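You operate a simulated robot arm through the tools that you are given. There is no shell and no other tool. Be economical: measure what you need, move in short steps, check, and stop when the job is done.

The job below is to be done with a simulated robot arm. You get a single attempt, and the scene is never put back.

TASK
Move the plug from socket A to socket C and switch it on.
Fine: switch socket A off first and shut its flap afterwards.
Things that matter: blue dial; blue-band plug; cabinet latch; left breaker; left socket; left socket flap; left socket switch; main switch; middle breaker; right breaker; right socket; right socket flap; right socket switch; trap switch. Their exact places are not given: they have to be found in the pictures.

The check looks at the end state, three seconds after you hand in, the way a careful person would. Anything else that was tipped, shoved, dropped, spilled or broken makes it a failure.

THE ROBOT
A 7-joint arm with a fingered hand on a trunk, on a base that drives. Base frame: it is fixed to the floor where the robot stands at the start and does not move with it; the origin is under the middle of the robot, x ahead of it, y to its left, z up. Lengths are in mm, angles in degrees, forces in N, time in s.
With the tool pointing down near the work surface it reaches from about 420 to 880 mm from the robot's upright axis, wherever it stands. Its first joint turns from -143.0 to 143.0 degrees. Places, roughly: blue dial [600, 400, 1300]; cabinet latch [500, -600, 1400]; left breaker [500, -600, 1300]; left socket [600, 200, 1200]; left socket flap [500, 200, 1100]; left socket switch [500, 200, 1200]; main switch [500, -700, 1700]; middle breaker [500, -700, 1300]; right breaker [500, -800, 1300]; right socket [600, -100, 1300]; right socket flap [500, -100, 1200]; right socket switch [500, -100, 1300]; trap switch [500, -1000, 1600]; window latch [600, -1800, 1500]. Payload 3 kg.
The TCP is the grasp point between the finger pads, 26 mm short of the fingertips. In the tool frame z runs along the fingers and y along their closing line. The gripper opens to 148 mm. The gripper's body begins 73 mm behind the TCP. The gripper is a hand of 3 fingers: y runs from the thumb to the fingers, the wrist lies at [0, 0, -229] in the tool frame, and closing takes about 1.5 s.
Orientation is that of the tool frame in the base frame, as a unit quaternion [w, x, y, z]. With the fingers straight down and closing along the base's y, the tool's x points along the base's -x, its y along +y and its z along -z.

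THE INTERFACE
- The arm moves only by the tool play_rows. Its arguments are lists of equal length, an entry for each row: "travel": the shift along the base's x, y, z in units of 300 mm (1.0 is 300 mm), a list of three; "turn": the turn, a rotation vector about the base's x, y, z in units of 180 degrees (1.0 is 180 degrees), a list of three. In form: {"travel": [[tx, ty, tz], ...], "turn": [[rx, ry, rz], ...]}. A call has 1 to 10 rows; each row is the pose to reach, as a shift and turn from the pose commanded when the call began. "grip" is the gripper command, from -1 (fully open) to 1 (shut), values between in proportion, set as the call begins (left out, the last holds). A call with a number of a shift or a turn outside -1 to 1 is refused whole. Rows are played at 5 a second. More than 50 mm and 8.6 degrees between two rows, or a gripper value outside its range, and nothing of the call is played. A pose out of reach is approached as far as the arm can. The call stops where the force on the tool passes 70 N (or 10 N more than at its start, if that is more) or the arm is blocked; 0.2 s more then pass. The fingers move at their own pace (about 153 mm/s each) and stop on an object; they squeeze with about 24 N. The grip force told is the motor's: it shows also when the fingers shut on nothing. Time passes only in rows, and 0.2 s behind the last, so rows that repeat a pose let the fingers close. It gives the time, the measured TCP pose, the force on the tool (base axes), the opening and the grip force at its end, in the units of the frame above (readings bear some noise), with the torque about the TCP (base axes, N m) and any sound that the robot's microphone picked up.
- Cameras (640 x 400 px; columns grow to the right, rows downward): "scene" is now at [153.6, -34.1, 1907.8]; the picture's right is [-0.42, -0.91, 0.00], its down [-0.68, 0.32, -0.66] and it looks along [0.60, -0.28, -0.75] (base axes); focal length 258 px, centre (320, 200). "wrist" rides on the gripper at [68, -39, -90] in the tool frame; the picture's right is [0.50, 0.87, 0.00], its down [-0.66, 0.38, -0.65] and it looks along [-0.57, 0.33, 0.76] (tool axes); focal length 222 px, centre (320, 200).
- snapshot(camera): a new picture of that camera. It takes no simulated time.
- raise_lower(by): slides the trunk up (or, below 0, down) by that many mm; the arm and the scene camera ride with it, the base frame stays. It gives what a move gives, with no picture.
- base_move(legs): drives the robot by 1 to 6 legs, each [ahead, left, turn to the left] in mm, mm and degrees, along the robot's own axes; the way and the turn of a leg run together, so that a leg with both is an arc; at most 1500 mm and 180 degrees a leg. The arm and the cameras ride along, it lands a little off, and it stops where it bumps. It gives what a move gives.
- finger_targets(finger1, finger2, thumb_bend): sets how far each is bent, from 0 (flat) to 1 (curled in); at 0.3 the hand is open as for a grip, at 0.7 the pads meet at the TCP. One left out holds its place. A second passes; each finger stops where it meets its share of the squeeze, and holds until it gets a number again. A gripper value or a shape takes the hand back. It gives what a move gives, with no picture; readings hold the bend of each and the force on the fingers (four entries, about 0 where the hand has none), thumb and palm.
- hand_shape(shape): the hand has 3 fingers and takes this shape, open, in about a second: jaw (thumb against the fingers, like two jaws); tri (thumb and two fingers); tip (a fingertip pinch); poke (one finger out to press); point (the index stretched); flat (the hand flat); cup (the hand cupped); fist (a fist). The gripper value then closes the fingers along that shape, each until it touches; the sizes above hold for jaw. It gives what a move gives, with no picture.
- aim_head(pan, tilt): turns the head with the scene camera to pan (to the left, within 86 degrees either way) and tilt (down, from -29 to 69), counted from straight ahead of the robot. It gives what a move gives.
- probe_pixels(camera, pixels): for up to 12 pixels [column, row] of the newest picture of that camera ("zoom" is the newest enlarged one), the place [x, y, z] in the base frame of the surface seen there, good to about 2 mm, but the place of the scene camera against the robot may be out by one fixed shift of up to 25 mm in any direction. It takes no simulated time.
- enlarge(camera, box): a new picture of the part [left, top, right, bottom] of that camera's present view, enlarged. It takes no simulated time.
- finish_job(): hands the job in; it is judged then, once.

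Work in short steps. Measure before you move; look again where a grasp or a placing could have gone wrong, and mend it. You have 80 turns and 60 pictures in all, those below and enlarged ones among them. Open the gripper and draw the arm clear of the work before you hand the job in, unless the task says otherwise; then end with one line.

The tools are called by a JSON object that holds its "method" and its "body". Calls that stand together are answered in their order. play_rows: Moves the arm, as the interface text tells. Its arguments: {"type":"object","properties":{"travel":{"type":"array","items":{"type":"array","items":{"type":"number"}}},"turn":{"type":"array","items":{"type":"array","items":{"type":"number"}}},"grip":{"type":"number"}},"required":["travel","turn"]} The other tools are called the same way: raise_lower (by) slides the trunk up or down; hand_shape (shape) gives the hand a shape; finger_targets (finger1, finger2, thumb_bend) moves the fingers one by one; base_move (legs) drives the base; aim_head (pan, tilt) turns the head that bears the scene camera; snapshot (camera) takes a picture; probe_pixels (camera, pixels) gives the place of the surface under pixels of a picture; enlarge (camera, box) takes an enlarged picture of a part of a camera's view; finish_job () hands the job in.

At the start:

```text
time: 0.0
position: [550.9, 40.7, 999.4]
orientation: [0.0, 0.0, 1.0, 0.0]
ft_force: [-0.2, -0.5, -0.1]
ft_torque: [0.03, -0.02, 0.0]
width: 148.1
grasp_force: 0.0
shape: jaw
bend: [0.3, 0.3, 0.3]
finger forces: [0.0, 0.1, 0.1, 0.0, 0.0, 0.1]
trunk travel left (down, up): [-825.0, 65.0]
robot x, y, heading: [3.5, -2.7, 0.1]
head pan, tilt: [-25.0, 48.3]
```

scene: 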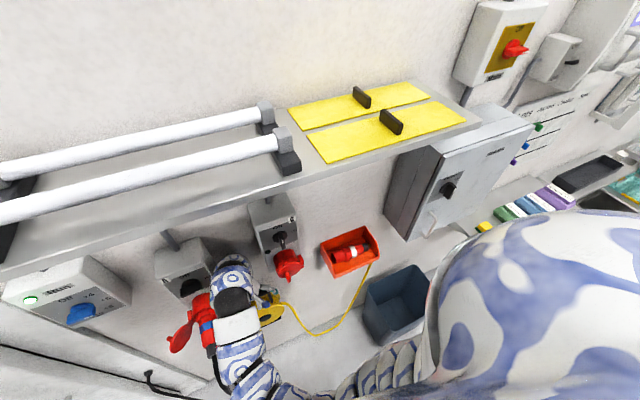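
wrist: 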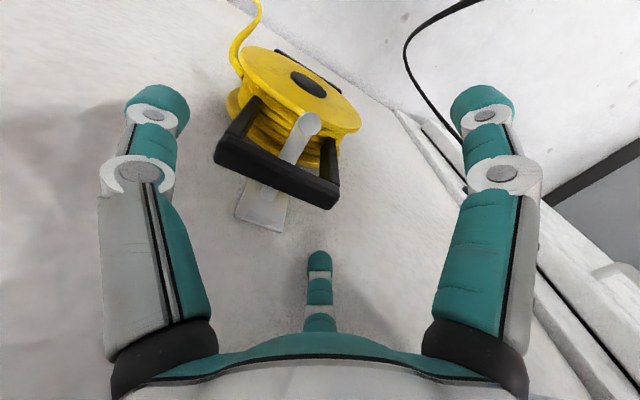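

The scene shows two sockets (about (185,270) and (275,230)), partly hidden by the arm. I'll aim the head at them to look closer.

{"method": "aim_head", "body": {"pan": 5, "tilt": 50}}

{"method": "snapshot", "body": {"camera": "scene"}}

```text
time: 0.9
position: [552.0, 39.5, 998.6]
orientation: [0.001, 0.0, 1.0, 0.0]
ft_force: [0.2, 1.0, -0.3]
ft_torque: [-0.01, 0.01, -0.01]
width: 147.8
grasp_force: 0.1
shape: jaw
bend: [0.3, 0.3, 0.3]
finger forces: [0.0, 0.0, 0.0, 0.0, 0.0, 0.0]
trunk travel left (down, up): [-825.0, 65.0]
robot x, y, heading: [-2.0, 1.1, -0.1]
head pan, tilt: [5.0, 50.0]
```

```text
57 pictures are left
```

scene: 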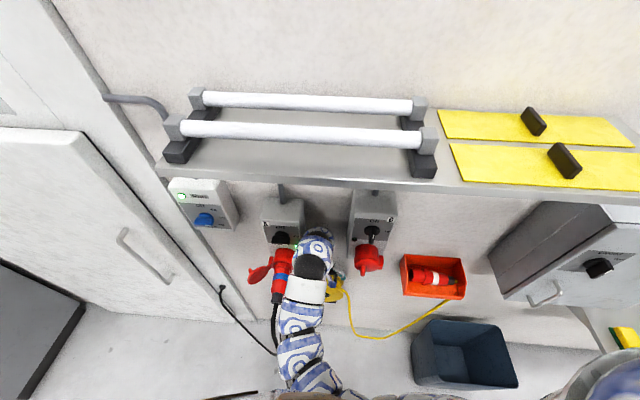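

Both sockets are visible at about (283,225) and (370,230), the blue-band plug in the left one. I'll enlarge this region.

{"method": "enlarge", "body": {"camera": "scene", "box": [160, 170, 416, 330]}}

```text
2.50 times, centred on (288, 250) of scene
```

zoom: 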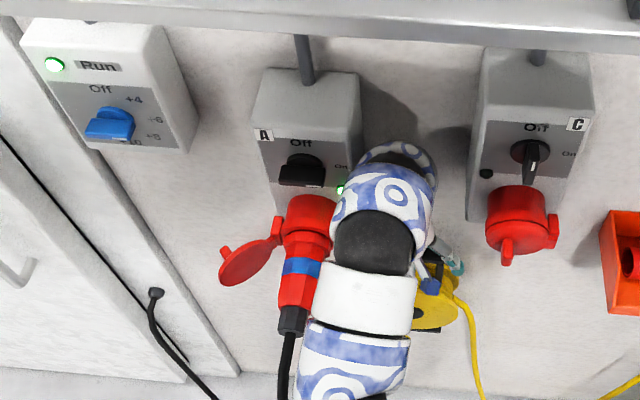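

A's knob is horizontal (On) with a green lamp; C's is upright (Off). I probe key points to get the geometry.

{"method": "probe_pixels", "body": {"camera": "zoom", "pixels": [[302, 165], [302, 183], [265, 160], [310, 210], [300, 270], [295, 318], [245, 265], [530, 150], [533, 180], [515, 200], [507, 250], [620, 100]]}}

{"method": "probe_pixels", "body": {"camera": "scene", "pixels": [[340, 290], [316, 250], [310, 290], [390, 265], [275, 310], [300, 180], [470, 350], [435, 275], [230, 280], [320, 150]]}}

```text
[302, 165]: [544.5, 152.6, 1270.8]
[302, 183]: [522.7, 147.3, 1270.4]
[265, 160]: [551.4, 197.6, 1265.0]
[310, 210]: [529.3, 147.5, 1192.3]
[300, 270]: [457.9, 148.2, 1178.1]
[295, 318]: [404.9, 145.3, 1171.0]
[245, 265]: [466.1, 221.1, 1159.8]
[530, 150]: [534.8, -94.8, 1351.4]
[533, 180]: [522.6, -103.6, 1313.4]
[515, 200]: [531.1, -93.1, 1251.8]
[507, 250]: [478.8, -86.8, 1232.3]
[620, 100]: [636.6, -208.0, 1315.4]
```

```text
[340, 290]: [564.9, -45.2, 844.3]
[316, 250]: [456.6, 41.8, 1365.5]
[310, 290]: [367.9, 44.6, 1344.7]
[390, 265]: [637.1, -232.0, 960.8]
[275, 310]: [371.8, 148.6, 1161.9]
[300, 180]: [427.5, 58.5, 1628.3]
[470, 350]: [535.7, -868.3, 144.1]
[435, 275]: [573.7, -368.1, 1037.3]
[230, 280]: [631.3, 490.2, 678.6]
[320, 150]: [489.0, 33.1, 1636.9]
```

The wall is at x≈637; the plug lies along x from 529 out to about 372 at y≈148, z≈1170. The hand must point ahead, so I back the base off 300 mm for room and a more frontal view.

{"method": "base_move", "body": {"legs": [[-300, 0, 0]]}}

{"method": "aim_head", "body": {"pan": 0, "tilt": 38}}

{"method": "snapshot", "body": {"camera": "scene"}}

```text
time: 3.0
position: [247.7, 41.0, 1000.4]
orientation: [0.0, -0.001, 1.0, 0.0]
ft_force: [-0.2, -0.2, -0.3]
ft_torque: [0.0, -0.02, 0.02]
width: 148.1
grasp_force: 0.1
shape: jaw
bend: [0.3, 0.3, 0.3]
finger forces: [0.0, 0.0, 0.0, 0.0, 0.1, 0.1]
trunk travel left (down, up): [-825.0, 65.0]
robot x, y, heading: [-306.6, -4.3, 0.2]
head pan, tilt: [5.0, 50.0]
```

```text
time: 3.8
position: [247.8, 41.2, 1001.0]
orientation: [0.0, -0.002, 1.0, 0.001]
ft_force: [0.4, 0.3, -0.5]
ft_torque: [0.01, 0.04, 0.02]
width: 147.9
grasp_force: 0.0
shape: jaw
bend: [0.3, 0.3, 0.3]
finger forces: [0.0, 0.0, 0.0, 0.0, 0.0, 0.0]
trunk travel left (down, up): [-825.0, 65.0]
robot x, y, heading: [-300.1, 1.2, 0.0]
head pan, tilt: [0.0, 38.0]
```

```text
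55 pictures are left
```

scene: 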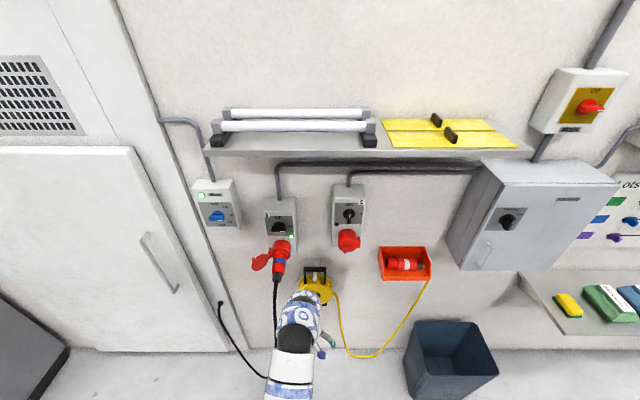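

Clear view now. I lower the trunk 300 mm for a more level view of the sockets and zoom in.

{"method": "raise_lower", "body": {"by": -300}}

{"method": "aim_head", "body": {"pan": 0, "tilt": 22}}

{"method": "enlarge", "body": {"camera": "scene", "box": [200, 150, 400, 275]}}

```text
time: 6.8
position: [248.1, 41.2, 700.1]
orientation: [0.0, -0.002, 1.0, 0.001]
ft_force: [-0.4, -0.1, 0.3]
ft_torque: [0.0, 0.03, 0.02]
width: 147.9
grasp_force: 0.1
shape: jaw
bend: [0.3, 0.3, 0.3]
finger forces: [0.0, 0.0, 0.0, 0.0, 0.0, 0.0]
trunk travel left (down, up): [-525.0, 365.0]
robot x, y, heading: [-302.6, -0.2, 0.1]
head pan, tilt: [0.0, 38.0]
```

```text
time: 7.5
position: [248.4, 42.0, 700.1]
orientation: [0.001, -0.001, 1.0, 0.0]
ft_force: [-0.4, -0.9, -0.6]
ft_torque: [0.0, -0.02, -0.01]
width: 147.9
grasp_force: 0.0
shape: jaw
bend: [0.3, 0.3, 0.3]
finger forces: [0.0, 0.0, 0.0, 0.1, 0.1, 0.0]
trunk travel left (down, up): [-525.0, 365.0]
robot x, y, heading: [-300.8, 1.3, -0.0]
head pan, tilt: [0.0, 22.0]
```

```text
3.20 times, centred on (300, 212) of scene
```

zoom: 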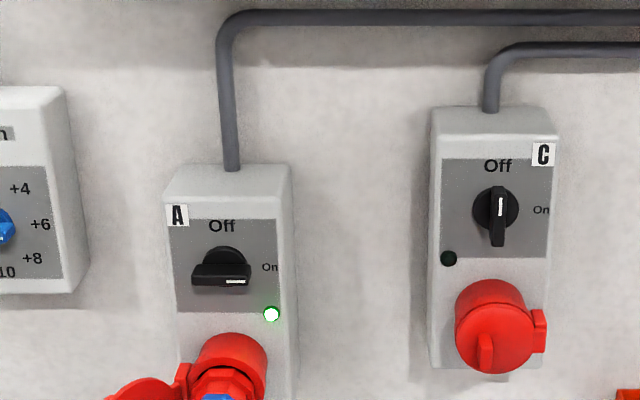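

A's pointer is at On (right), C's at Off (up). C's flap hinges on the right with a tab at the lower middle. Probing detail points.

{"method": "probe_pixels", "body": {"camera": "zoom", "pixels": [[220, 262], [220, 284], [196, 282], [248, 282], [222, 305], [497, 190], [497, 240], [505, 262], [485, 325], [485, 350], [540, 330], [500, 285]]}}

{"method": "enlarge", "body": {"camera": "scene", "box": [210, 220, 410, 345]}}

```text
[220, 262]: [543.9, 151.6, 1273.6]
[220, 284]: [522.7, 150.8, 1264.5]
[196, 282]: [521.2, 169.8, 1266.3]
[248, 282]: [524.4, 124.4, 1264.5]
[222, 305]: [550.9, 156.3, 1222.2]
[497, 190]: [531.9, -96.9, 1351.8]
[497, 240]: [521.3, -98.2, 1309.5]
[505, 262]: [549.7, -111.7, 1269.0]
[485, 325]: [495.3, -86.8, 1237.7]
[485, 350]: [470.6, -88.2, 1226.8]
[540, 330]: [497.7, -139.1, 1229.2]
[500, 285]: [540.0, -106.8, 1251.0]
```

```text
3.20 times, centred on (310, 282) of scene
```

zoom: 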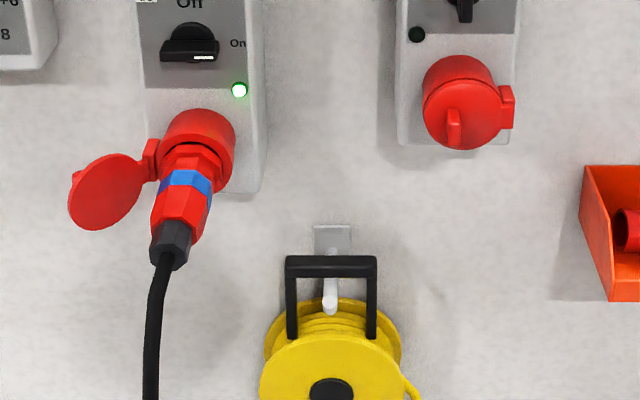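

I've got the geometry (knob A ≈ (522,148,1268), knob C ≈ (522,-98,1330), flap C tab ≈ (470,-88,1227)). Next I raise the trunk 250 and pitch the hand to point ahead, well short of the wall.

{"method": "raise_lower", "body": {"by": 250}}

{"method": "play_rows", "body": {"travel": [[0.02, 0, 0.09], [0.05, 0, 0.18], [0.08, 0, 0.27], [0.1, 0, 0.36], [0.13, 0, 0.45], [0.16, 0, 0.54], [0.19, 0, 0.63], [0.22, 0, 0.72], [0.24, 0, 0.8], [0.26, 0, 0.9]], "turn": [[0, -0.047, 0], [0, -0.094, 0], [0, -0.141, 0], [0, -0.188, 0], [0, -0.235, 0], [0, -0.282, 0], [0, -0.329, 0], [0, -0.376, 0], [0, -0.423, 0], [0, -0.47, 0]]}}

```text
time: 10.1
position: [248.7, 40.9, 949.9]
orientation: [0.0, -0.001, 1.0, 0.001]
ft_force: [0.2, 1.0, -0.2]
ft_torque: [-0.01, 0.01, 0.0]
width: 147.9
grasp_force: 0.0
shape: jaw
bend: [0.3, 0.3, 0.3]
finger forces: [0.0, 0.0, 0.1, 0.1, 0.0, 0.1]
trunk travel left (down, up): [-775.0, 115.0]
robot x, y, heading: [-302.1, 0.5, 0.2]
head pan, tilt: [0.0, 22.0]
```

```text
time: 12.3
position: [325.9, 39.8, 1219.5]
orientation: [0.674, -0.002, 0.739, 0.0]
ft_force: [-0.6, 0.2, -0.3]
ft_torque: [-0.01, 0.0, -0.04]
width: 147.7
grasp_force: 0.0
shape: jaw
bend: [0.3, 0.3, 0.3]
finger forces: [0.0, 0.1, 0.0, 0.0, 0.0, 0.1]
out of reach, approached as far as the arm can: row 6, 7, 8
trunk travel left (down, up): [-775.0, 115.0]
robot x, y, heading: [-301.7, -3.1, 0.1]
head pan, tilt: [0.0, 22.0]
```

The hand now points ahead at (326,40,1220). I finish the pitch, narrow the grip to about 45 mm and take a wrist picture.

{"method": "play_rows", "body": {"travel": [[0, 0, 0.1], [0, 0, 0.17], [0, 0, 0.17], [0, 0, 0.17]], "turn": [[0, -0.015, 0], [0, -0.03, 0], [0, -0.03, 0], [0, -0.03, 0]], "grip": 0.4}}

{"method": "snapshot", "body": {"camera": "wrist"}}

{"method": "snapshot", "body": {"camera": "scene"}}

```text
time: 13.3
position: [326.3, 40.2, 1272.3]
orientation: [0.707, -0.002, 0.707, 0.0]
ft_force: [0.5, 0.2, -0.4]
ft_torque: [0.01, -0.01, 0.01]
width: 44.7
grasp_force: 0.1
shape: jaw
bend: [0.77, 0.77, 0.7]
finger forces: [0.1, 0.0, 0.0, 0.1, 0.0, 0.1]
trunk travel left (down, up): [-775.0, 115.0]
robot x, y, heading: [-302.0, 0.7, 0.2]
head pan, tilt: [0.0, 22.0]
```

```text
52 pictures are left
```

wrist: 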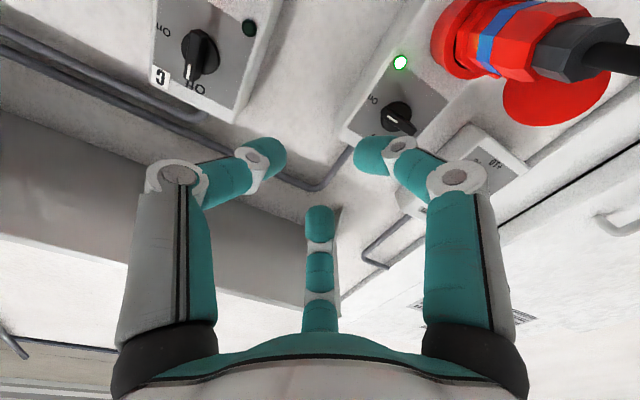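

```text
51 pictures are left
```

scene: 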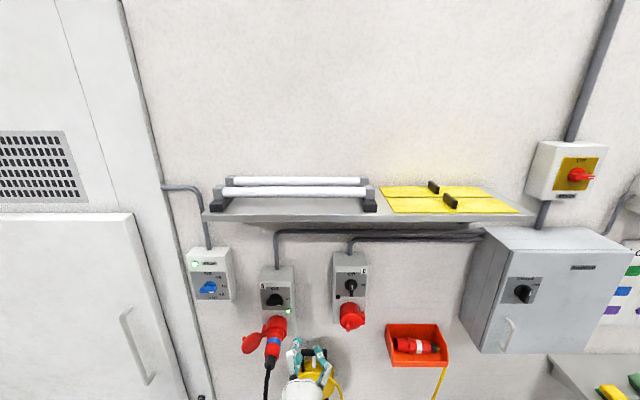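

The wrist view shows both sockets, three fingers (thumb left, fingers right and middle). I probe features with the wrist camera, to be free of the scene camera's shift.

{"method": "probe_pixels", "body": {"camera": "wrist", "pixels": [[400, 62], [398, 118], [390, 118], [410, 127], [195, 50], [200, 38], [190, 72], [249, 27], [490, 45], [480, 28], [450, 45], [540, 50]]}}

{"method": "enlarge", "body": {"camera": "scene", "box": [220, 240, 400, 352]}}

{"method": "enlarge", "body": {"camera": "wrist", "box": [340, 0, 640, 188]}}

```text
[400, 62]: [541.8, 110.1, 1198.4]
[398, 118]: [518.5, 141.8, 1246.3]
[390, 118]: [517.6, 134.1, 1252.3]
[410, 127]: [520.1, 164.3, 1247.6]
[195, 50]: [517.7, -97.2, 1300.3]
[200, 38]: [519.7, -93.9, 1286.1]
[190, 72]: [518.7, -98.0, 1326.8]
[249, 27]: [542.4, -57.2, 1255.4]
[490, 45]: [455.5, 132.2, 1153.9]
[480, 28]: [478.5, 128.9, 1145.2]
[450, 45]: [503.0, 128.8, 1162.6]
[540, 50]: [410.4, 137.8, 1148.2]
```

```text
3.56 times, centred on (310, 296) of scene
```

zoom: 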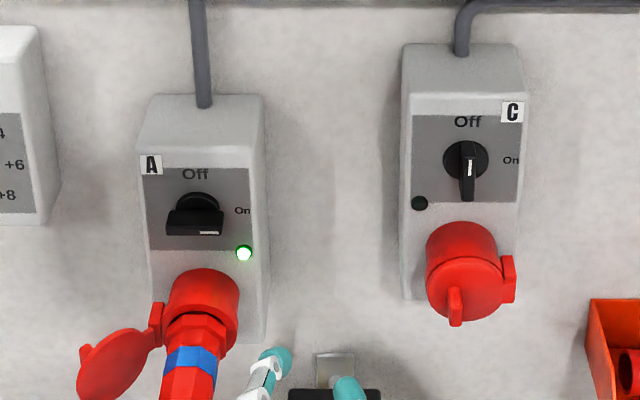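

```text
2.13 times, centred on (490, 94) of wrist
```

zoom: 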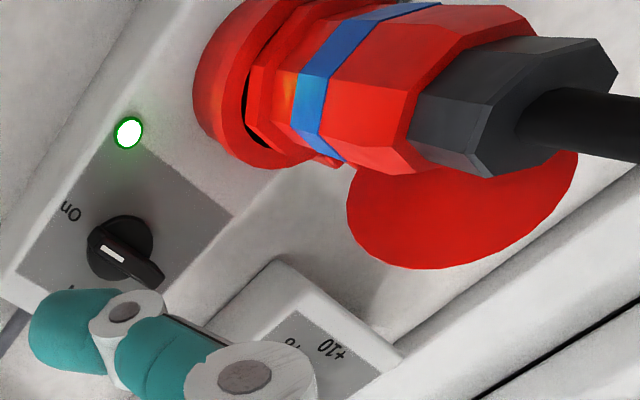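

Wrist probes put the knobs about 20 mm lower than the scene camera says. I'll probe knob A's bar ends, plug and LED in this zoom.

{"method": "probe_pixels", "body": {"camera": "zoom", "pixels": [[97, 248], [128, 264], [158, 281], [125, 225], [128, 132], [130, 275], [315, 70], [300, 120], [370, 70], [440, 120], [520, 110], [575, 170]]}}

{"method": "enlarge", "body": {"camera": "wrist", "box": [100, 0, 340, 150]}}

```text
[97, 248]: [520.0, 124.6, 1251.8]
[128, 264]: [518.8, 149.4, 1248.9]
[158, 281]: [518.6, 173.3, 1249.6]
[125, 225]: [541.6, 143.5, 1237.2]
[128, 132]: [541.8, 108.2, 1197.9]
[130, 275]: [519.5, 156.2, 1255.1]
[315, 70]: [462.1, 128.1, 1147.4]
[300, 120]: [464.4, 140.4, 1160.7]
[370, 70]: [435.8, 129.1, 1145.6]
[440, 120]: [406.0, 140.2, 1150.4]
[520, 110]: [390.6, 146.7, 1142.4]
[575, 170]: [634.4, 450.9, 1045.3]
```

```text
2.67 times, centred on (220, 75) of wrist
```

zoom: 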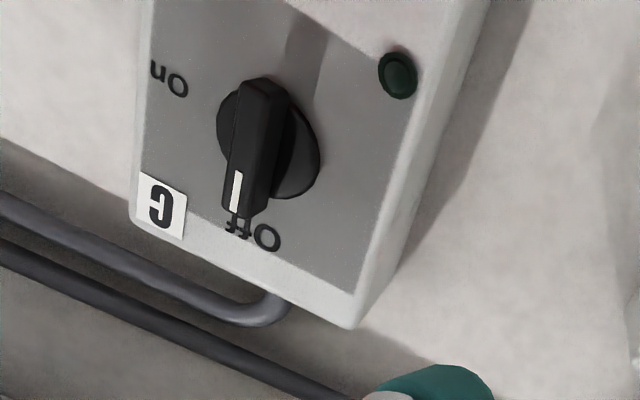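

Knob A's bar centre is (519,149,1250), ~50 mm long, lying along y. I roll the hand +90° about x, in front of the knob, thumb below.

{"method": "play_rows", "body": {"travel": [[0.02, 0.04, 0], [0.03, 0.07, 0], [0.04, 0.11, 0], [0.05, 0.15, 0], [0.06, 0.18, 0], [0.07, 0.22, 0], [0.08, 0.26, 0], [0.09, 0.3, 0], [0.1, 0.33, 0], [0.1, 0.363, 0]], "turn": [[0.047, 0, 0], [0.094, 0, 0], [0.141, 0, 0], [0.188, 0, 0], [0.235, 0, 0], [0.282, 0, 0], [0.329, 0, 0], [0.376, 0, 0], [0.423, 0, 0], [0.47, 0, 0]], "grip": 0.6}}

```text
time: 15.5
position: [356.8, 152.0, 1270.9]
orientation: [0.523, 0.476, 0.523, 0.476]
ft_force: [-0.3, 0.7, 0.3]
ft_torque: [-0.03, -0.01, 0.0]
width: 29.8
grasp_force: 0.1
shape: jaw
bend: [0.75, 0.75, 0.7]
finger forces: [0.0, 0.0, 0.0, 0.0, 0.0, 0.0]
trunk travel left (down, up): [-775.0, 115.0]
robot x, y, heading: [-301.2, -3.2, 0.2]
head pan, tilt: [0.0, 22.0]
```

Roll is nearly done; I finish it and advance to x≈440 at knob height, then look.

{"method": "play_rows", "body": {"travel": [[0.05, -0.004, -0.03], [0.12, -0.007, -0.06], [0.2, -0.01, -0.065], [0.27, -0.01, -0.065]], "turn": [[0.015, 0, 0], [0.03, 0, 0], [0.03, 0, 0], [0.03, 0, 0]]}}

{"method": "snapshot", "body": {"camera": "wrist"}}

{"method": "enlarge", "body": {"camera": "scene", "box": [210, 240, 390, 352]}}

```text
time: 16.5
position: [438.1, 148.0, 1251.9]
orientation: [0.501, 0.499, 0.501, 0.499]
ft_force: [-0.3, -0.4, -0.3]
ft_torque: [0.0, 0.01, 0.0]
width: 30.0
grasp_force: 0.1
shape: jaw
bend: [0.75, 0.75, 0.7]
finger forces: [0.0, 0.1, 0.0, 0.0, 0.1, 0.1]
trunk travel left (down, up): [-775.0, 115.0]
robot x, y, heading: [-302.2, -1.5, 0.1]
head pan, tilt: [0.0, 22.0]
```

```text
47 pictures are left
```

wrist: 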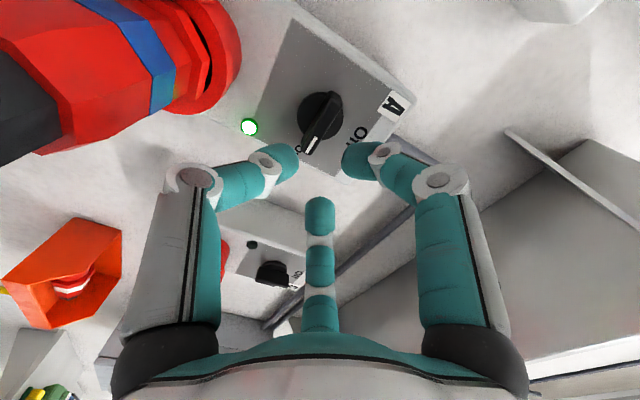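

```text
3.56 times, centred on (300, 296) of scene
```

zoom: 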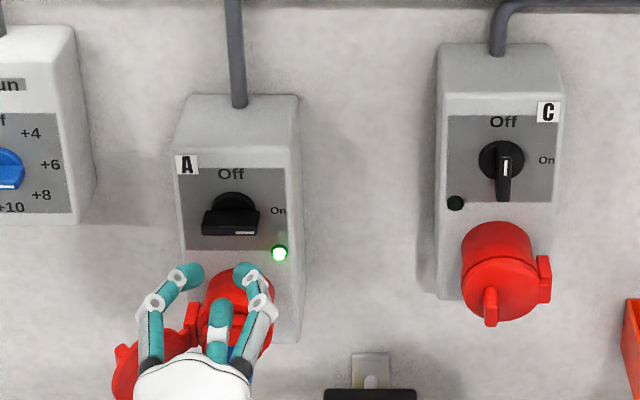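

Fingers are radial (three at 120°), so I open to ~58 mm, so that two fingers straddle the bar's top corners and the thumb its underside, and advance to x≈508.

{"method": "play_rows", "body": {"travel": [[0, 0, 0], [0.08, 0, 0], [0.16, 0, 0], [0.22, 0, 0], [0.235, 0, 0]], "turn": [[0, 0, 0], [0, 0, 0], [0, 0, 0], [0, 0, 0], [0, 0, 0]], "grip": 0.22}}

{"method": "snapshot", "body": {"camera": "wrist"}}

{"method": "enlarge", "body": {"camera": "scene", "box": [210, 240, 390, 352]}}

```text
time: 17.7
position: [507.9, 147.8, 1252.0]
orientation: [0.502, 0.499, 0.5, 0.499]
ft_force: [0.1, 0.3, -0.5]
ft_torque: [-0.01, -0.02, 0.01]
width: 57.3
grasp_force: 0.1
shape: jaw
bend: [0.77, 0.77, 0.7]
finger forces: [0.0, 0.0, 0.0, 0.0, 0.1, 0.0]
trunk travel left (down, up): [-775.0, 115.0]
robot x, y, heading: [-299.4, 2.3, 0.1]
head pan, tilt: [0.0, 22.0]
```

```text
45 pictures are left
```

wrist: 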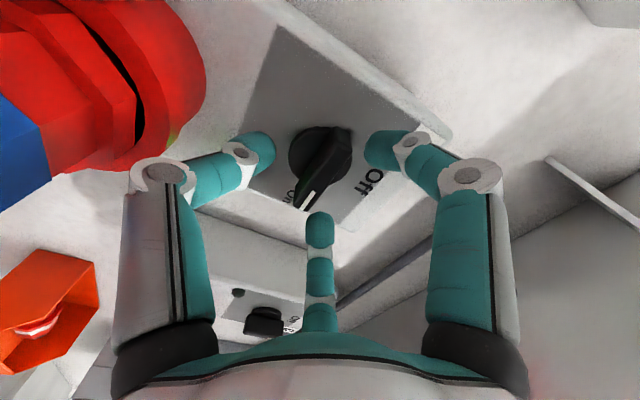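

```text
3.56 times, centred on (300, 296) of scene
```

zoom: 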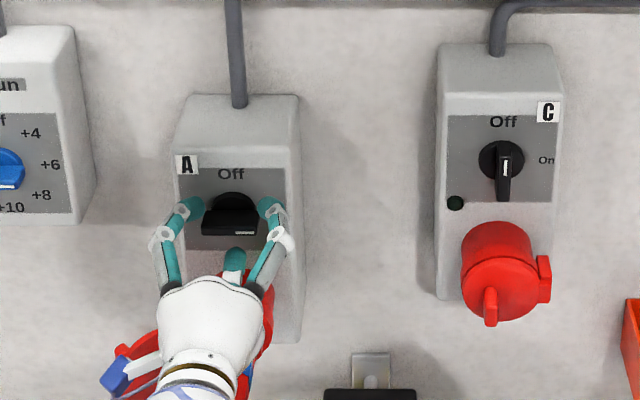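

The fingers straddle the bar nicely with the thumb below. I advance 5 mm and close gently.

{"method": "play_rows", "body": {"travel": [[0.017, 0, -0.003], [0.017, 0, -0.003], [0.017, 0, -0.003], [0.017, 0, -0.003], [0.017, 0, -0.003], [0.017, 0, -0.003]], "turn": [[0, 0, 0], [0, 0, 0], [0, 0, 0], [0, 0, 0], [0, 0, 0], [0, 0, 0]], "grip": 1}}

{"method": "enlarge", "body": {"camera": "scene", "box": [230, 260, 330, 322]}}

```text
time: 19.1
position: [513.0, 148.6, 1250.1]
orientation: [0.501, 0.499, 0.501, 0.499]
ft_force: [0.5, 0.3, -0.3]
ft_torque: [-0.02, 0.13, -0.02]
width: 12.1
grasp_force: 24.2
shape: jaw
bend: [0.76, 0.76, 0.7]
finger forces: [16.2, 16.3, 0.1, 0.0, 25.8, 0.0]
trunk travel left (down, up): [-775.0, 115.0]
robot x, y, heading: [-305.8, 1.3, -0.1]
head pan, tilt: [0.0, 22.0]
```

```text
6.40 times, centred on (280, 291) of scene
```

zoom: 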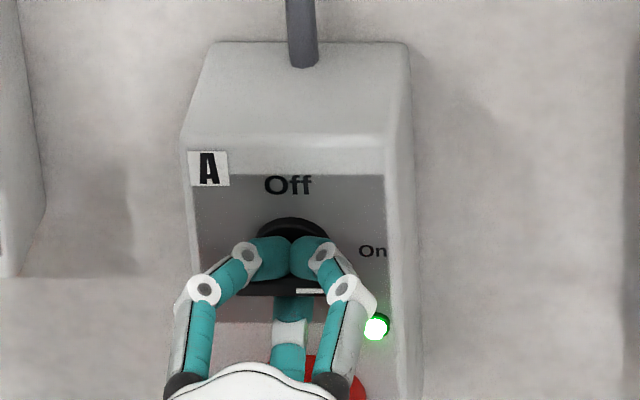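

The bar is firmly pinched (12.1 mm). I twist −90° about x (anticlockwise as seen) to Off.

{"method": "play_rows", "body": {"travel": [[0, 0, 0], [0, 0, 0], [0, 0, 0], [0, 0, 0], [0, 0, 0], [0, 0, 0], [0, 0, 0], [0, 0, 0], [0, 0, 0], [0, 0, 0]], "turn": [[-0.047, 0, 0], [-0.094, 0, 0], [-0.141, 0, 0], [-0.188, 0, 0], [-0.235, 0, 0], [-0.282, 0, 0], [-0.329, 0, 0], [-0.376, 0, 0], [-0.423, 0, 0], [-0.47, 0, 0]]}}

{"method": "play_rows", "body": {"travel": [[0, 0, 0], [0, 0, 0]], "turn": [[-0.03, 0, 0], [-0.03, 0, 0]]}}

{"method": "enlarge", "body": {"camera": "scene", "box": [230, 260, 330, 322]}}

```text
time: 21.3
position: [511.9, 149.1, 1251.5]
orientation: [0.707, 0.031, 0.706, 0.031]
ft_force: [-4.8, 12.0, 9.1]
ft_torque: [0.06, -0.17, 0.2]
width: 9.9
grasp_force: 24.4
shape: jaw
bend: [0.75, 0.76, 0.7]
finger forces: [29.7, 28.3, 0.0, 0.0, 19.4, 0.0]
trunk travel left (down, up): [-775.0, 115.0]
robot x, y, heading: [-303.7, -2.2, 0.1]
head pan, tilt: [0.0, 22.0]
```

```text
time: 21.9
position: [512.6, 149.6, 1251.5]
orientation: [0.707, -0.002, 0.707, -0.001]
ft_force: [-5.2, 11.5, 7.7]
ft_torque: [0.03, -0.14, 0.19]
width: 10.1
grasp_force: 24.0
shape: jaw
bend: [0.75, 0.76, 0.7]
finger forces: [29.0, 28.6, 0.1, 0.0, 20.3, 0.0]
trunk travel left (down, up): [-775.0, 115.0]
robot x, y, heading: [-303.8, -1.3, 0.5]
head pan, tilt: [0.0, 22.0]
```

```text
6.40 times, centred on (280, 291) of scene
```

zoom: 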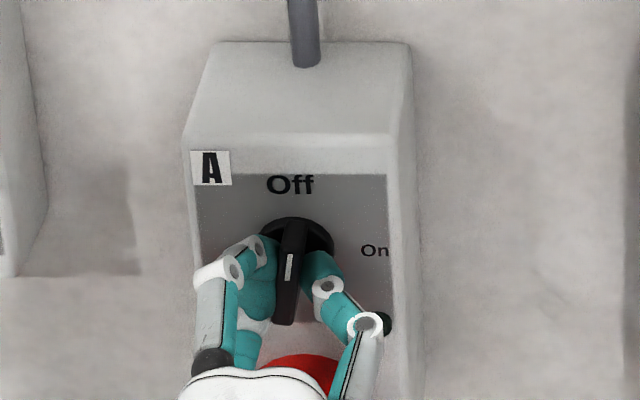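

Knob A points to Off and its lamp is dark. I open the fingers and back straight out 110 mm.

{"method": "play_rows", "body": {"travel": [[0, 0, 0], [0, 0, 0], [0, 0, 0], [-0.08, 0, 0], [-0.2, 0, 0], [-0.3, 0, 0], [-0.4, 0, 0]], "turn": [[0, 0, 0], [0, 0, 0], [0, 0, 0], [0, 0, 0], [0, 0, 0], [0, 0, 0], [0, 0, 0]], "grip": 0.3}}

{"method": "enlarge", "body": {"camera": "scene", "box": [230, 255, 390, 355]}}

{"method": "snapshot", "body": {"camera": "wrist"}}

```text
time: 23.5
position: [393.0, 145.7, 1249.6]
orientation: [0.707, -0.002, 0.708, -0.001]
ft_force: [-0.5, 0.3, 0.2]
ft_torque: [0.01, 0.01, -0.01]
width: 51.9
grasp_force: 0.0
shape: jaw
bend: [0.77, 0.77, 0.7]
finger forces: [0.1, 0.1, 0.0, 0.0, 0.0, 0.0]
trunk travel left (down, up): [-775.0, 115.0]
robot x, y, heading: [-300.3, -0.8, -0.0]
head pan, tilt: [0.0, 22.0]
```

```text
4.00 times, centred on (310, 305) of scene
```

zoom: 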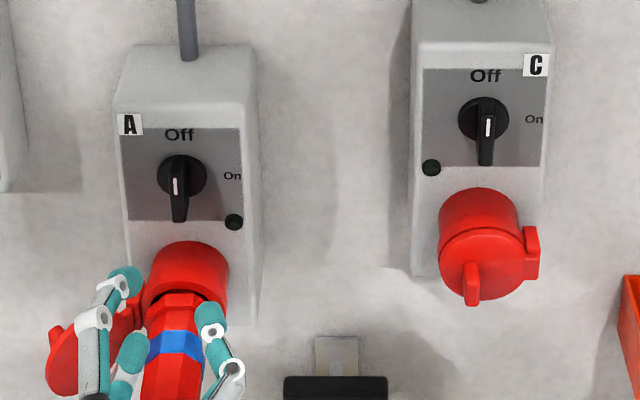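

```text
40 pictures are left
```

wrist: 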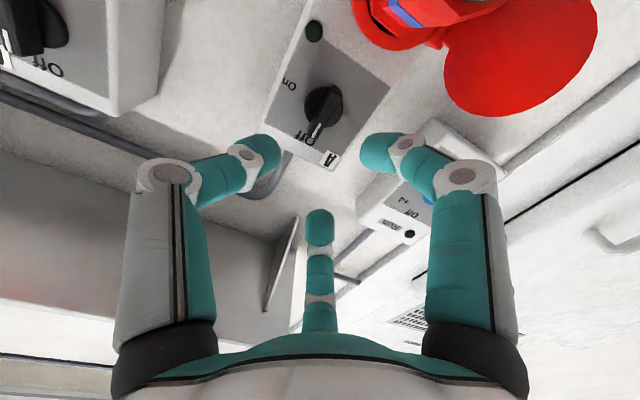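

Off confirmed at A. I probe C's flap, tab and hinge plus reference points (LED, knob) in the scene zoom to get the camera shift.

{"method": "probe_pixels", "body": {"camera": "zoom", "pixels": [[234, 221], [487, 125], [432, 168], [470, 270], [473, 300], [464, 268], [480, 300], [450, 270], [510, 265], [530, 235], [533, 268], [485, 225]]}}

{"method": "play_rows", "body": {"travel": [[0, -0.16, 0], [0, -0.32, 0], [0, -0.48, 0], [0, -0.64, 0], [0, -0.78, 0]], "turn": [[0, 0, 0], [0, 0, 0], [0, 0, 0], [0, 0, 0], [0, 0, 0]]}}

{"method": "snapshot", "body": {"camera": "wrist"}}

```text
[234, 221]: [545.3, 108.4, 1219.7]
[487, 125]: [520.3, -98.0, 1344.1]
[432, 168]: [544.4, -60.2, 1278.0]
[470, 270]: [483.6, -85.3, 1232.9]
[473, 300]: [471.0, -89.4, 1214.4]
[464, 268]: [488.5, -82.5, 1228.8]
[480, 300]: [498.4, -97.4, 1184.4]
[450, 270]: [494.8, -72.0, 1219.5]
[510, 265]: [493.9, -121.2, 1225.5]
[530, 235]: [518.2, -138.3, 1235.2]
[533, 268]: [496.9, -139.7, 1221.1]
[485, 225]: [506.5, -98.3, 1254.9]
```

```text
time: 24.7
position: [393.0, -84.5, 1256.6]
orientation: [0.715, -0.024, 0.699, -0.016]
ft_force: [0.5, -2.0, -1.1]
ft_torque: [0.04, 0.02, 0.19]
width: 51.8
grasp_force: 0.1
shape: jaw
bend: [0.77, 0.77, 0.7]
finger forces: [0.1, 0.0, 0.1, 0.1, 0.0, 0.0]
trunk travel left (down, up): [-775.0, 115.0]
robot x, y, heading: [-304.8, 0.8, -0.0]
head pan, tilt: [0.0, 22.0]
```

```text
39 pictures are left
```

wrist: 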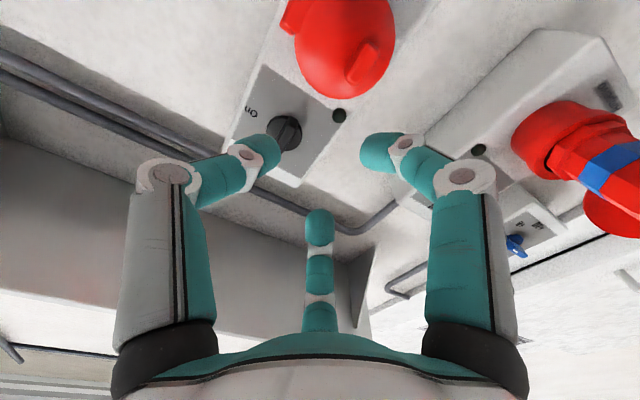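

C's flap shows at (340,45), its tab at (365,70). I probe them in the wrist view.

{"method": "play_rows", "body": {"travel": [[0, 0, 0], [0, 0, 0]], "turn": [[0, 0, 0], [0, 0, 0]]}}

{"method": "enlarge", "body": {"camera": "wrist", "box": [250, 0, 442, 120]}}

{"method": "probe_pixels", "body": {"camera": "wrist", "pixels": [[365, 60], [352, 78], [375, 45], [340, 40], [340, 90], [320, 70], [310, 30], [350, 30], [385, 30], [290, 10], [387, 60], [330, 10]]}}

```text
time: 25.3
position: [393.6, -88.2, 1250.1]
orientation: [0.707, -0.001, 0.707, -0.002]
ft_force: [-0.5, -0.2, 0.3]
ft_torque: [0.02, -0.03, -0.03]
width: 51.8
grasp_force: 0.1
shape: jaw
bend: [0.77, 0.77, 0.7]
finger forces: [0.1, 0.0, 0.1, 0.0, 0.0, 0.0]
trunk travel left (down, up): [-775.0, 115.0]
robot x, y, heading: [-300.6, -1.2, 0.3]
head pan, tilt: [0.0, 22.0]
```

```text
3.33 times, centred on (346, 60) of wrist
```

zoom: 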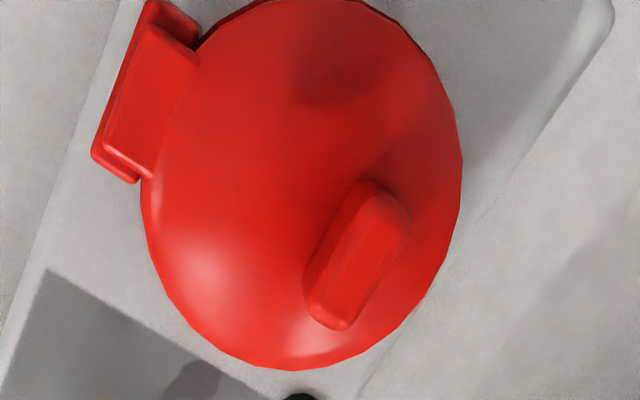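

```text
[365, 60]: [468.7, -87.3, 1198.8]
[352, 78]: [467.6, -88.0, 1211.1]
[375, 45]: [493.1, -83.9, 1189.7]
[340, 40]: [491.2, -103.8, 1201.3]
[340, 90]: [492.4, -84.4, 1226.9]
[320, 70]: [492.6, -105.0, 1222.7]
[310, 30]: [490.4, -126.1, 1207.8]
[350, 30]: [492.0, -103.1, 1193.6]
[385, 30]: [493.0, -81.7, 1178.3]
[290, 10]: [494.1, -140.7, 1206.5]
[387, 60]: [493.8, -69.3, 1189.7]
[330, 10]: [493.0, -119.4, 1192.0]
```

Tab: front x≈468, centre y≈−88, z≈1203; flap face x≈492; hinge near y≈−145. I drop to tab height and advance so the tips straddle the tab, then close.

{"method": "play_rows", "body": {"travel": [[0, 0, -0.08], [0, 0, -0.157], [0.08, 0, -0.157], [0.16, 0, -0.157], [0.225, 0, -0.157]], "turn": [[0, 0, 0], [0, 0, 0], [0, 0, 0], [0, 0, 0], [0, 0, 0]]}}

{"method": "play_rows", "body": {"travel": [[0, 0, 0], [0, 0, 0], [0, 0, 0], [0, 0, 0], [0, 0, 0], [0, 0, 0]], "turn": [[0, 0, 0], [0, 0, 0], [0, 0, 0], [0, 0, 0], [0, 0, 0], [0, 0, 0]], "grip": 1}}

{"method": "enlarge", "body": {"camera": "wrist", "box": [200, 50, 440, 200]}}

```text
time: 26.5
position: [462.5, -86.1, 1201.3]
orientation: [0.707, -0.001, 0.707, -0.001]
ft_force: [0.3, 0.9, 0.5]
ft_torque: [0.0, 0.01, 0.04]
width: 51.8
grasp_force: 0.0
shape: jaw
bend: [0.77, 0.77, 0.7]
finger forces: [0.1, 0.0, 0.0, 0.0, 0.0, 0.0]
trunk travel left (down, up): [-775.0, 115.0]
robot x, y, heading: [-305.0, -2.1, 0.0]
head pan, tilt: [0.0, 22.0]
```

```text
time: 27.9
position: [462.5, -86.9, 1201.5]
orientation: [0.707, -0.001, 0.707, 0.0]
ft_force: [-2.8, 0.1, 3.2]
ft_torque: [-0.08, -0.06, -0.1]
width: 11.5
grasp_force: 23.8
shape: jaw
bend: [0.76, 0.75, 0.7]
finger forces: [21.0, 20.0, 0.0, 0.0, 25.9, 0.0]
trunk travel left (down, up): [-775.0, 115.0]
robot x, y, heading: [-302.3, -0.5, 0.3]
head pan, tilt: [0.0, 22.0]
```

```text
2.67 times, centred on (320, 125) of wrist
```

zoom: 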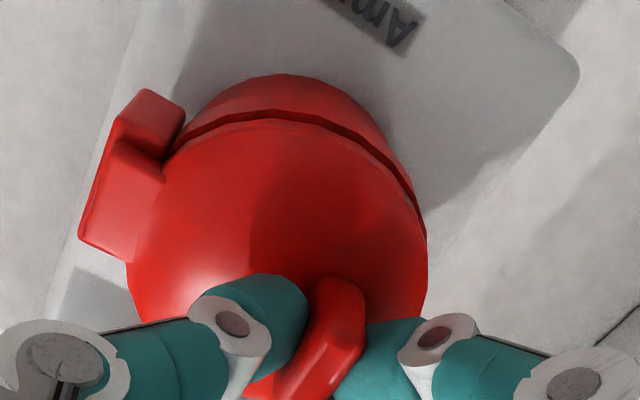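

The tab is pinched (11.5 mm). I swing it open on an arc about the hinge, yawing the hand with it.

{"method": "play_rows", "body": {"travel": [[-0.025, -0.0197, 0], [-0.0473, -0.0423, 0], [-0.0663, -0.068, 0], [-0.0813, -0.096, 0], [-0.0927, -0.126, 0], [-0.0993, -0.157, 0], [-0.1017, -0.1887, 0], [-0.0997, -0.2207, 0]], "turn": [[0, 0, 0.0444], [0, 0, 0.0889], [0, 0, 0.1333], [0, 0, 0.1778], [0, 0, 0.2222], [0, 0, 0.2667], [0, 0, 0.3111], [0, 0, 0.3556]]}}

{"method": "enlarge", "body": {"camera": "scene", "box": [260, 255, 420, 355]}}

```text
time: 29.7
position: [435.3, -113.9, 1190.4]
orientation: [0.668, -0.196, 0.694, 0.184]
ft_force: [0.0, 0.7, 29.0]
ft_torque: [0.05, -0.62, 0.07]
width: 9.7
grasp_force: 23.8
shape: jaw
bend: [0.76, 0.75, 0.7]
finger forces: [0.0, 0.0, 0.1, 0.1, 24.6, 0.1]
out of reach, approached as far as the arm can: row 4, 5, 6, 7, 8
trunk travel left (down, up): [-775.0, 115.0]
robot x, y, heading: [-303.5, 2.7, 0.3]
head pan, tilt: [0.0, 22.0]
```

```text
4.00 times, centred on (340, 305) of scene
```

zoom: 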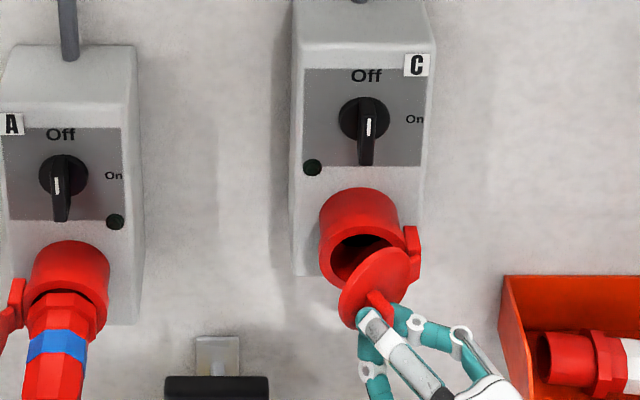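

The arm hit a wrist limit at ~40° yaw; flap is about half open. I open the fingers, and back away along the hand's axis to see whether the flap stays.

{"method": "play_rows", "body": {"travel": [[0, 0, 0], [0, 0, 0], [0, 0, 0], [-0.08, -0.04, 0], [-0.2, -0.1, 0]], "turn": [[0, 0, 0], [0, 0, 0], [0, 0, 0], [0, 0, 0], [0, 0, 0]], "grip": 0.3}}

{"method": "enlarge", "body": {"camera": "scene", "box": [260, 255, 420, 355]}}

```text
time: 30.9
position: [374.8, -145.9, 1189.5]
orientation: [0.667, -0.196, 0.695, 0.183]
ft_force: [-0.6, -0.5, 0.2]
ft_torque: [-0.01, -0.01, -0.02]
width: 51.6
grasp_force: 0.0
shape: jaw
bend: [0.77, 0.77, 0.7]
finger forces: [0.0, 0.0, 0.0, 0.1, 0.0, 0.0]
trunk travel left (down, up): [-775.0, 115.0]
robot x, y, heading: [-302.9, -3.4, 0.1]
head pan, tilt: [0.0, 22.0]
```

```text
4.00 times, centred on (340, 305) of scene
```

zoom: 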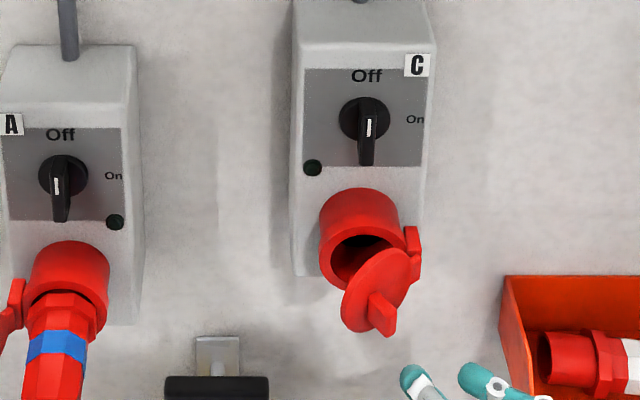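

The flap stays ajar. I probe its edge positions to push it from inside.

{"method": "probe_pixels", "body": {"camera": "zoom", "pixels": [[345, 310], [350, 290], [380, 265], [400, 255], [365, 325], [382, 320], [345, 265], [412, 245], [413, 275], [325, 230], [395, 225]]}}

```text
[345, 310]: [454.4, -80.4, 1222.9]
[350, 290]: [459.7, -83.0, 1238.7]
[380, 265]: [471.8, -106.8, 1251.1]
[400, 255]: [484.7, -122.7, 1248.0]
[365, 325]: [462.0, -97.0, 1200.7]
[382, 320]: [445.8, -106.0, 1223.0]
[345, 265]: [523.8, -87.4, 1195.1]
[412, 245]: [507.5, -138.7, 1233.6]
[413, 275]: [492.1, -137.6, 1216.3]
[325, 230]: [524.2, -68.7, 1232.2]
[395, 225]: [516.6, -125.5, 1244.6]
```

Flap is ~36° open, free edge at about (452,−80,1205) and hinge near (495,−139). I'll fully open the hand so the thumb (on the −y side) can hook inside the flap; first I straighten the hand left of it.

{"method": "play_rows", "body": {"travel": [[0, 0.127, 0.01], [0, 0.254, 0.02], [0.01, 0.381, 0.03], [0.017, 0.508, 0.04], [0.017, 0.637, 0.052], [0.017, 0.637, 0.052]], "turn": [[0.0015, -0.003, -0.043], [0.003, -0.006, -0.086], [0.0045, -0.009, -0.129], [0.006, -0.0127, -0.1726], [0.006, -0.0127, -0.1726], [0.006, -0.0127, -0.1726]], "grip": -1}}

{"method": "snapshot", "body": {"camera": "wrist"}}

```text
time: 32.3
position: [382.7, 46.2, 1205.4]
orientation: [0.707, 0.0, 0.707, 0.002]
ft_force: [-1.1, 0.4, 0.4]
ft_torque: [0.02, -0.01, 0.02]
width: 147.8
grasp_force: 0.0
shape: jaw
bend: [0.3, 0.3, 0.3]
finger forces: [0.0, 0.0, 0.0, 0.0, 0.0, 0.1]
trunk travel left (down, up): [-775.0, 115.0]
robot x, y, heading: [-302.3, -0.2, 0.2]
head pan, tilt: [0.0, 22.0]
```

```text
34 pictures are left
```

wrist: 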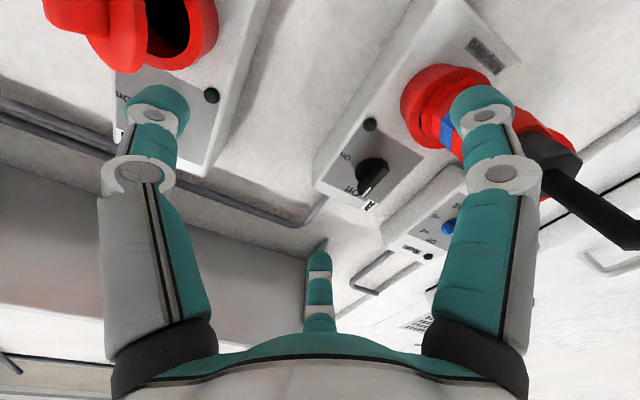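

Thumb is at y≈−44 left of the flap and finger clear of the plug. I advance to tip x≈476, then sweep toward −y.

{"method": "play_rows", "body": {"travel": [[0.08, 0, 0], [0.16, 0, 0], [0.225, 0, 0], [0.225, -0.05, 0], [0.225, -0.1, 0], [0.225, -0.15, 0], [0.22, -0.2, 0], [0.21, -0.25, 0], [0.2, -0.3, 0]], "turn": [[0, 0, 0], [0, 0, 0], [0, 0, 0], [0, 0, 0], [0, 0, 0], [0, 0, 0], [0, 0, 0], [0, 0, 0], [0, 0, 0]]}}

{"method": "enlarge", "body": {"camera": "scene", "box": [260, 255, 420, 355]}}

```text
time: 34.3
position: [441.1, -44.6, 1204.6]
orientation: [0.706, 0.001, 0.708, 0.001]
ft_force: [-0.8, 0.5, -0.1]
ft_torque: [-0.02, -0.02, -0.02]
width: 148.1
grasp_force: 0.0
shape: jaw
bend: [0.3, 0.3, 0.3]
finger forces: [0.0, 0.0, 0.0, 0.1, 0.0, 0.0]
trunk travel left (down, up): [-775.0, 115.0]
robot x, y, heading: [-302.0, -4.1, 0.0]
head pan, tilt: [0.0, 22.0]
```

```text
4.00 times, centred on (340, 305) of scene
```

zoom: 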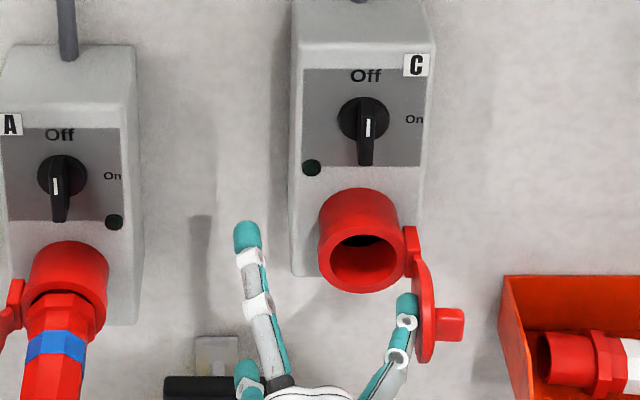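

Flap C is now ~90° open, thumb beside it. I push another ~40 mm to open it wider.

{"method": "play_rows", "body": {"travel": [[0.02, -0.04, 0], [0.03, -0.08, 0], [0.03, -0.12, 0], [0.03, -0.15, 0]], "turn": [[0, 0, 0], [0, 0, 0], [0, 0, 0], [0, 0, 0]]}}

{"method": "enlarge", "body": {"camera": "scene", "box": [260, 255, 420, 355]}}

```text
time: 35.3
position: [447.8, -87.1, 1207.2]
orientation: [0.707, -0.001, 0.707, 0.001]
ft_force: [-30.3, 18.1, -4.9]
ft_torque: [0.41, 0.37, -1.59]
width: 146.0
grasp_force: 0.1
shape: jaw
bend: [0.3, 0.3, 0.35]
finger forces: [0.1, 0.0, 0.0, 0.1, 33.2, 0.0]
trunk travel left (down, up): [-775.0, 115.0]
robot x, y, heading: [-306.1, 0.3, 0.1]
head pan, tilt: [0.0, 22.0]
```

```text
4.00 times, centred on (340, 305) of scene
```

zoom: 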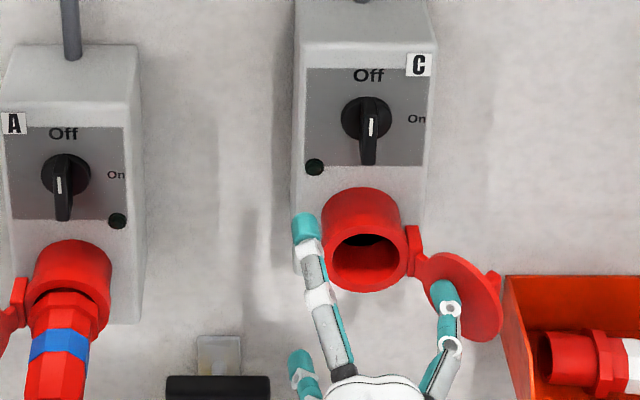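

The flap is at its stop, wide open. I ease the thumb off, back out and raise the hand.

{"method": "play_rows", "body": {"travel": [[0, 0.06, 0], [0, 0.12, 0], [-0.12, 0.12, 0], [-0.26, 0.14, 0], [-0.38, 0.18, 0.06], [-0.38, 0.3, 0.14], [-0.38, 0.44, 0.22], [-0.38, 0.58, 0.3]], "turn": [[0, 0, 0], [0, 0, 0], [0, 0, 0], [0, 0, 0], [0, 0, 0], [0, 0, 0], [0, 0, 0], [0, 0, 0]]}}

{"method": "play_rows", "body": {"travel": [[0.03, 0.02, 0.02], [0.06, 0.04, 0.04], [0.09, 0.06, 0.06], [0.12, 0.08, 0.08], [0.15, 0.1, 0.1], [0.18, 0.12, 0.1], [0.2, 0.14, 0.1], [0.22, 0.16, 0.1], [0.24, 0.17, 0.1], [0.26, 0.18, 0.1]], "turn": [[0, 0.047, 0], [0, 0.094, 0], [0, 0.141, 0], [0, 0.188, 0], [0, 0.235, 0], [0, 0.282, 0], [0, 0.329, 0], [0, 0.376, 0], [0, 0.423, 0], [0, 0.47, 0]]}}

{"method": "snapshot", "body": {"camera": "scene"}}

{"method": "snapshot", "body": {"camera": "wrist"}}

```text
time: 37.1
position: [337.1, 86.1, 1292.7]
orientation: [0.706, 0.001, 0.708, 0.0]
ft_force: [0.0, -0.6, 0.6]
ft_torque: [-0.01, 0.01, -0.02]
width: 148.3
grasp_force: 0.0
shape: jaw
bend: [0.3, 0.3, 0.3]
finger forces: [0.0, 0.0, 0.0, 0.0, 0.0, 0.0]
trunk travel left (down, up): [-775.0, 115.0]
robot x, y, heading: [-299.3, -2.2, 0.2]
head pan, tilt: [0.0, 22.0]
```

```text
time: 39.3
position: [400.8, 129.5, 1324.8]
orientation: [0.217, 0.001, 0.976, 0.0]
ft_force: [0.6, -0.7, 0.3]
ft_torque: [-0.01, -0.03, 0.03]
width: 148.0
grasp_force: 0.0
shape: jaw
bend: [0.3, 0.3, 0.3]
finger forces: [0.0, 0.1, 0.0, 0.1, 0.0, 0.0]
out of reach, approached as far as the arm can: row 9, 10
trunk travel left (down, up): [-775.0, 115.0]
robot x, y, heading: [-301.3, 4.9, 0.0]
head pan, tilt: [0.0, 22.0]
```

```text
31 pictures are left
```

scene: 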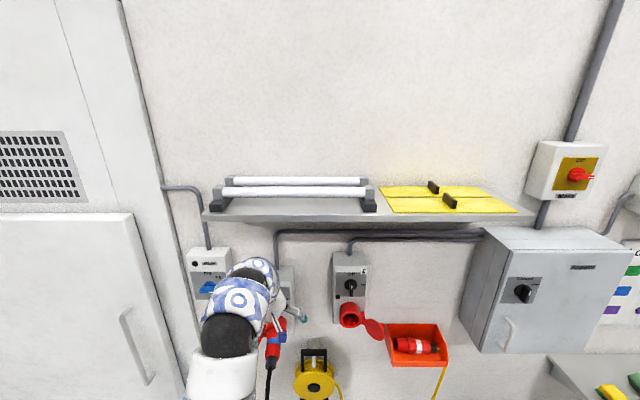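

```text
30 pictures are left
```

wrist: 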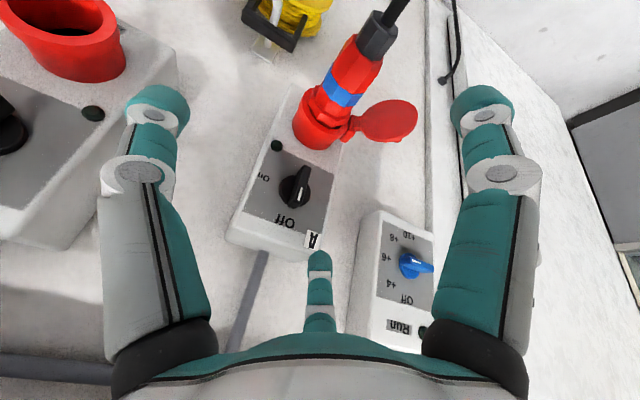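

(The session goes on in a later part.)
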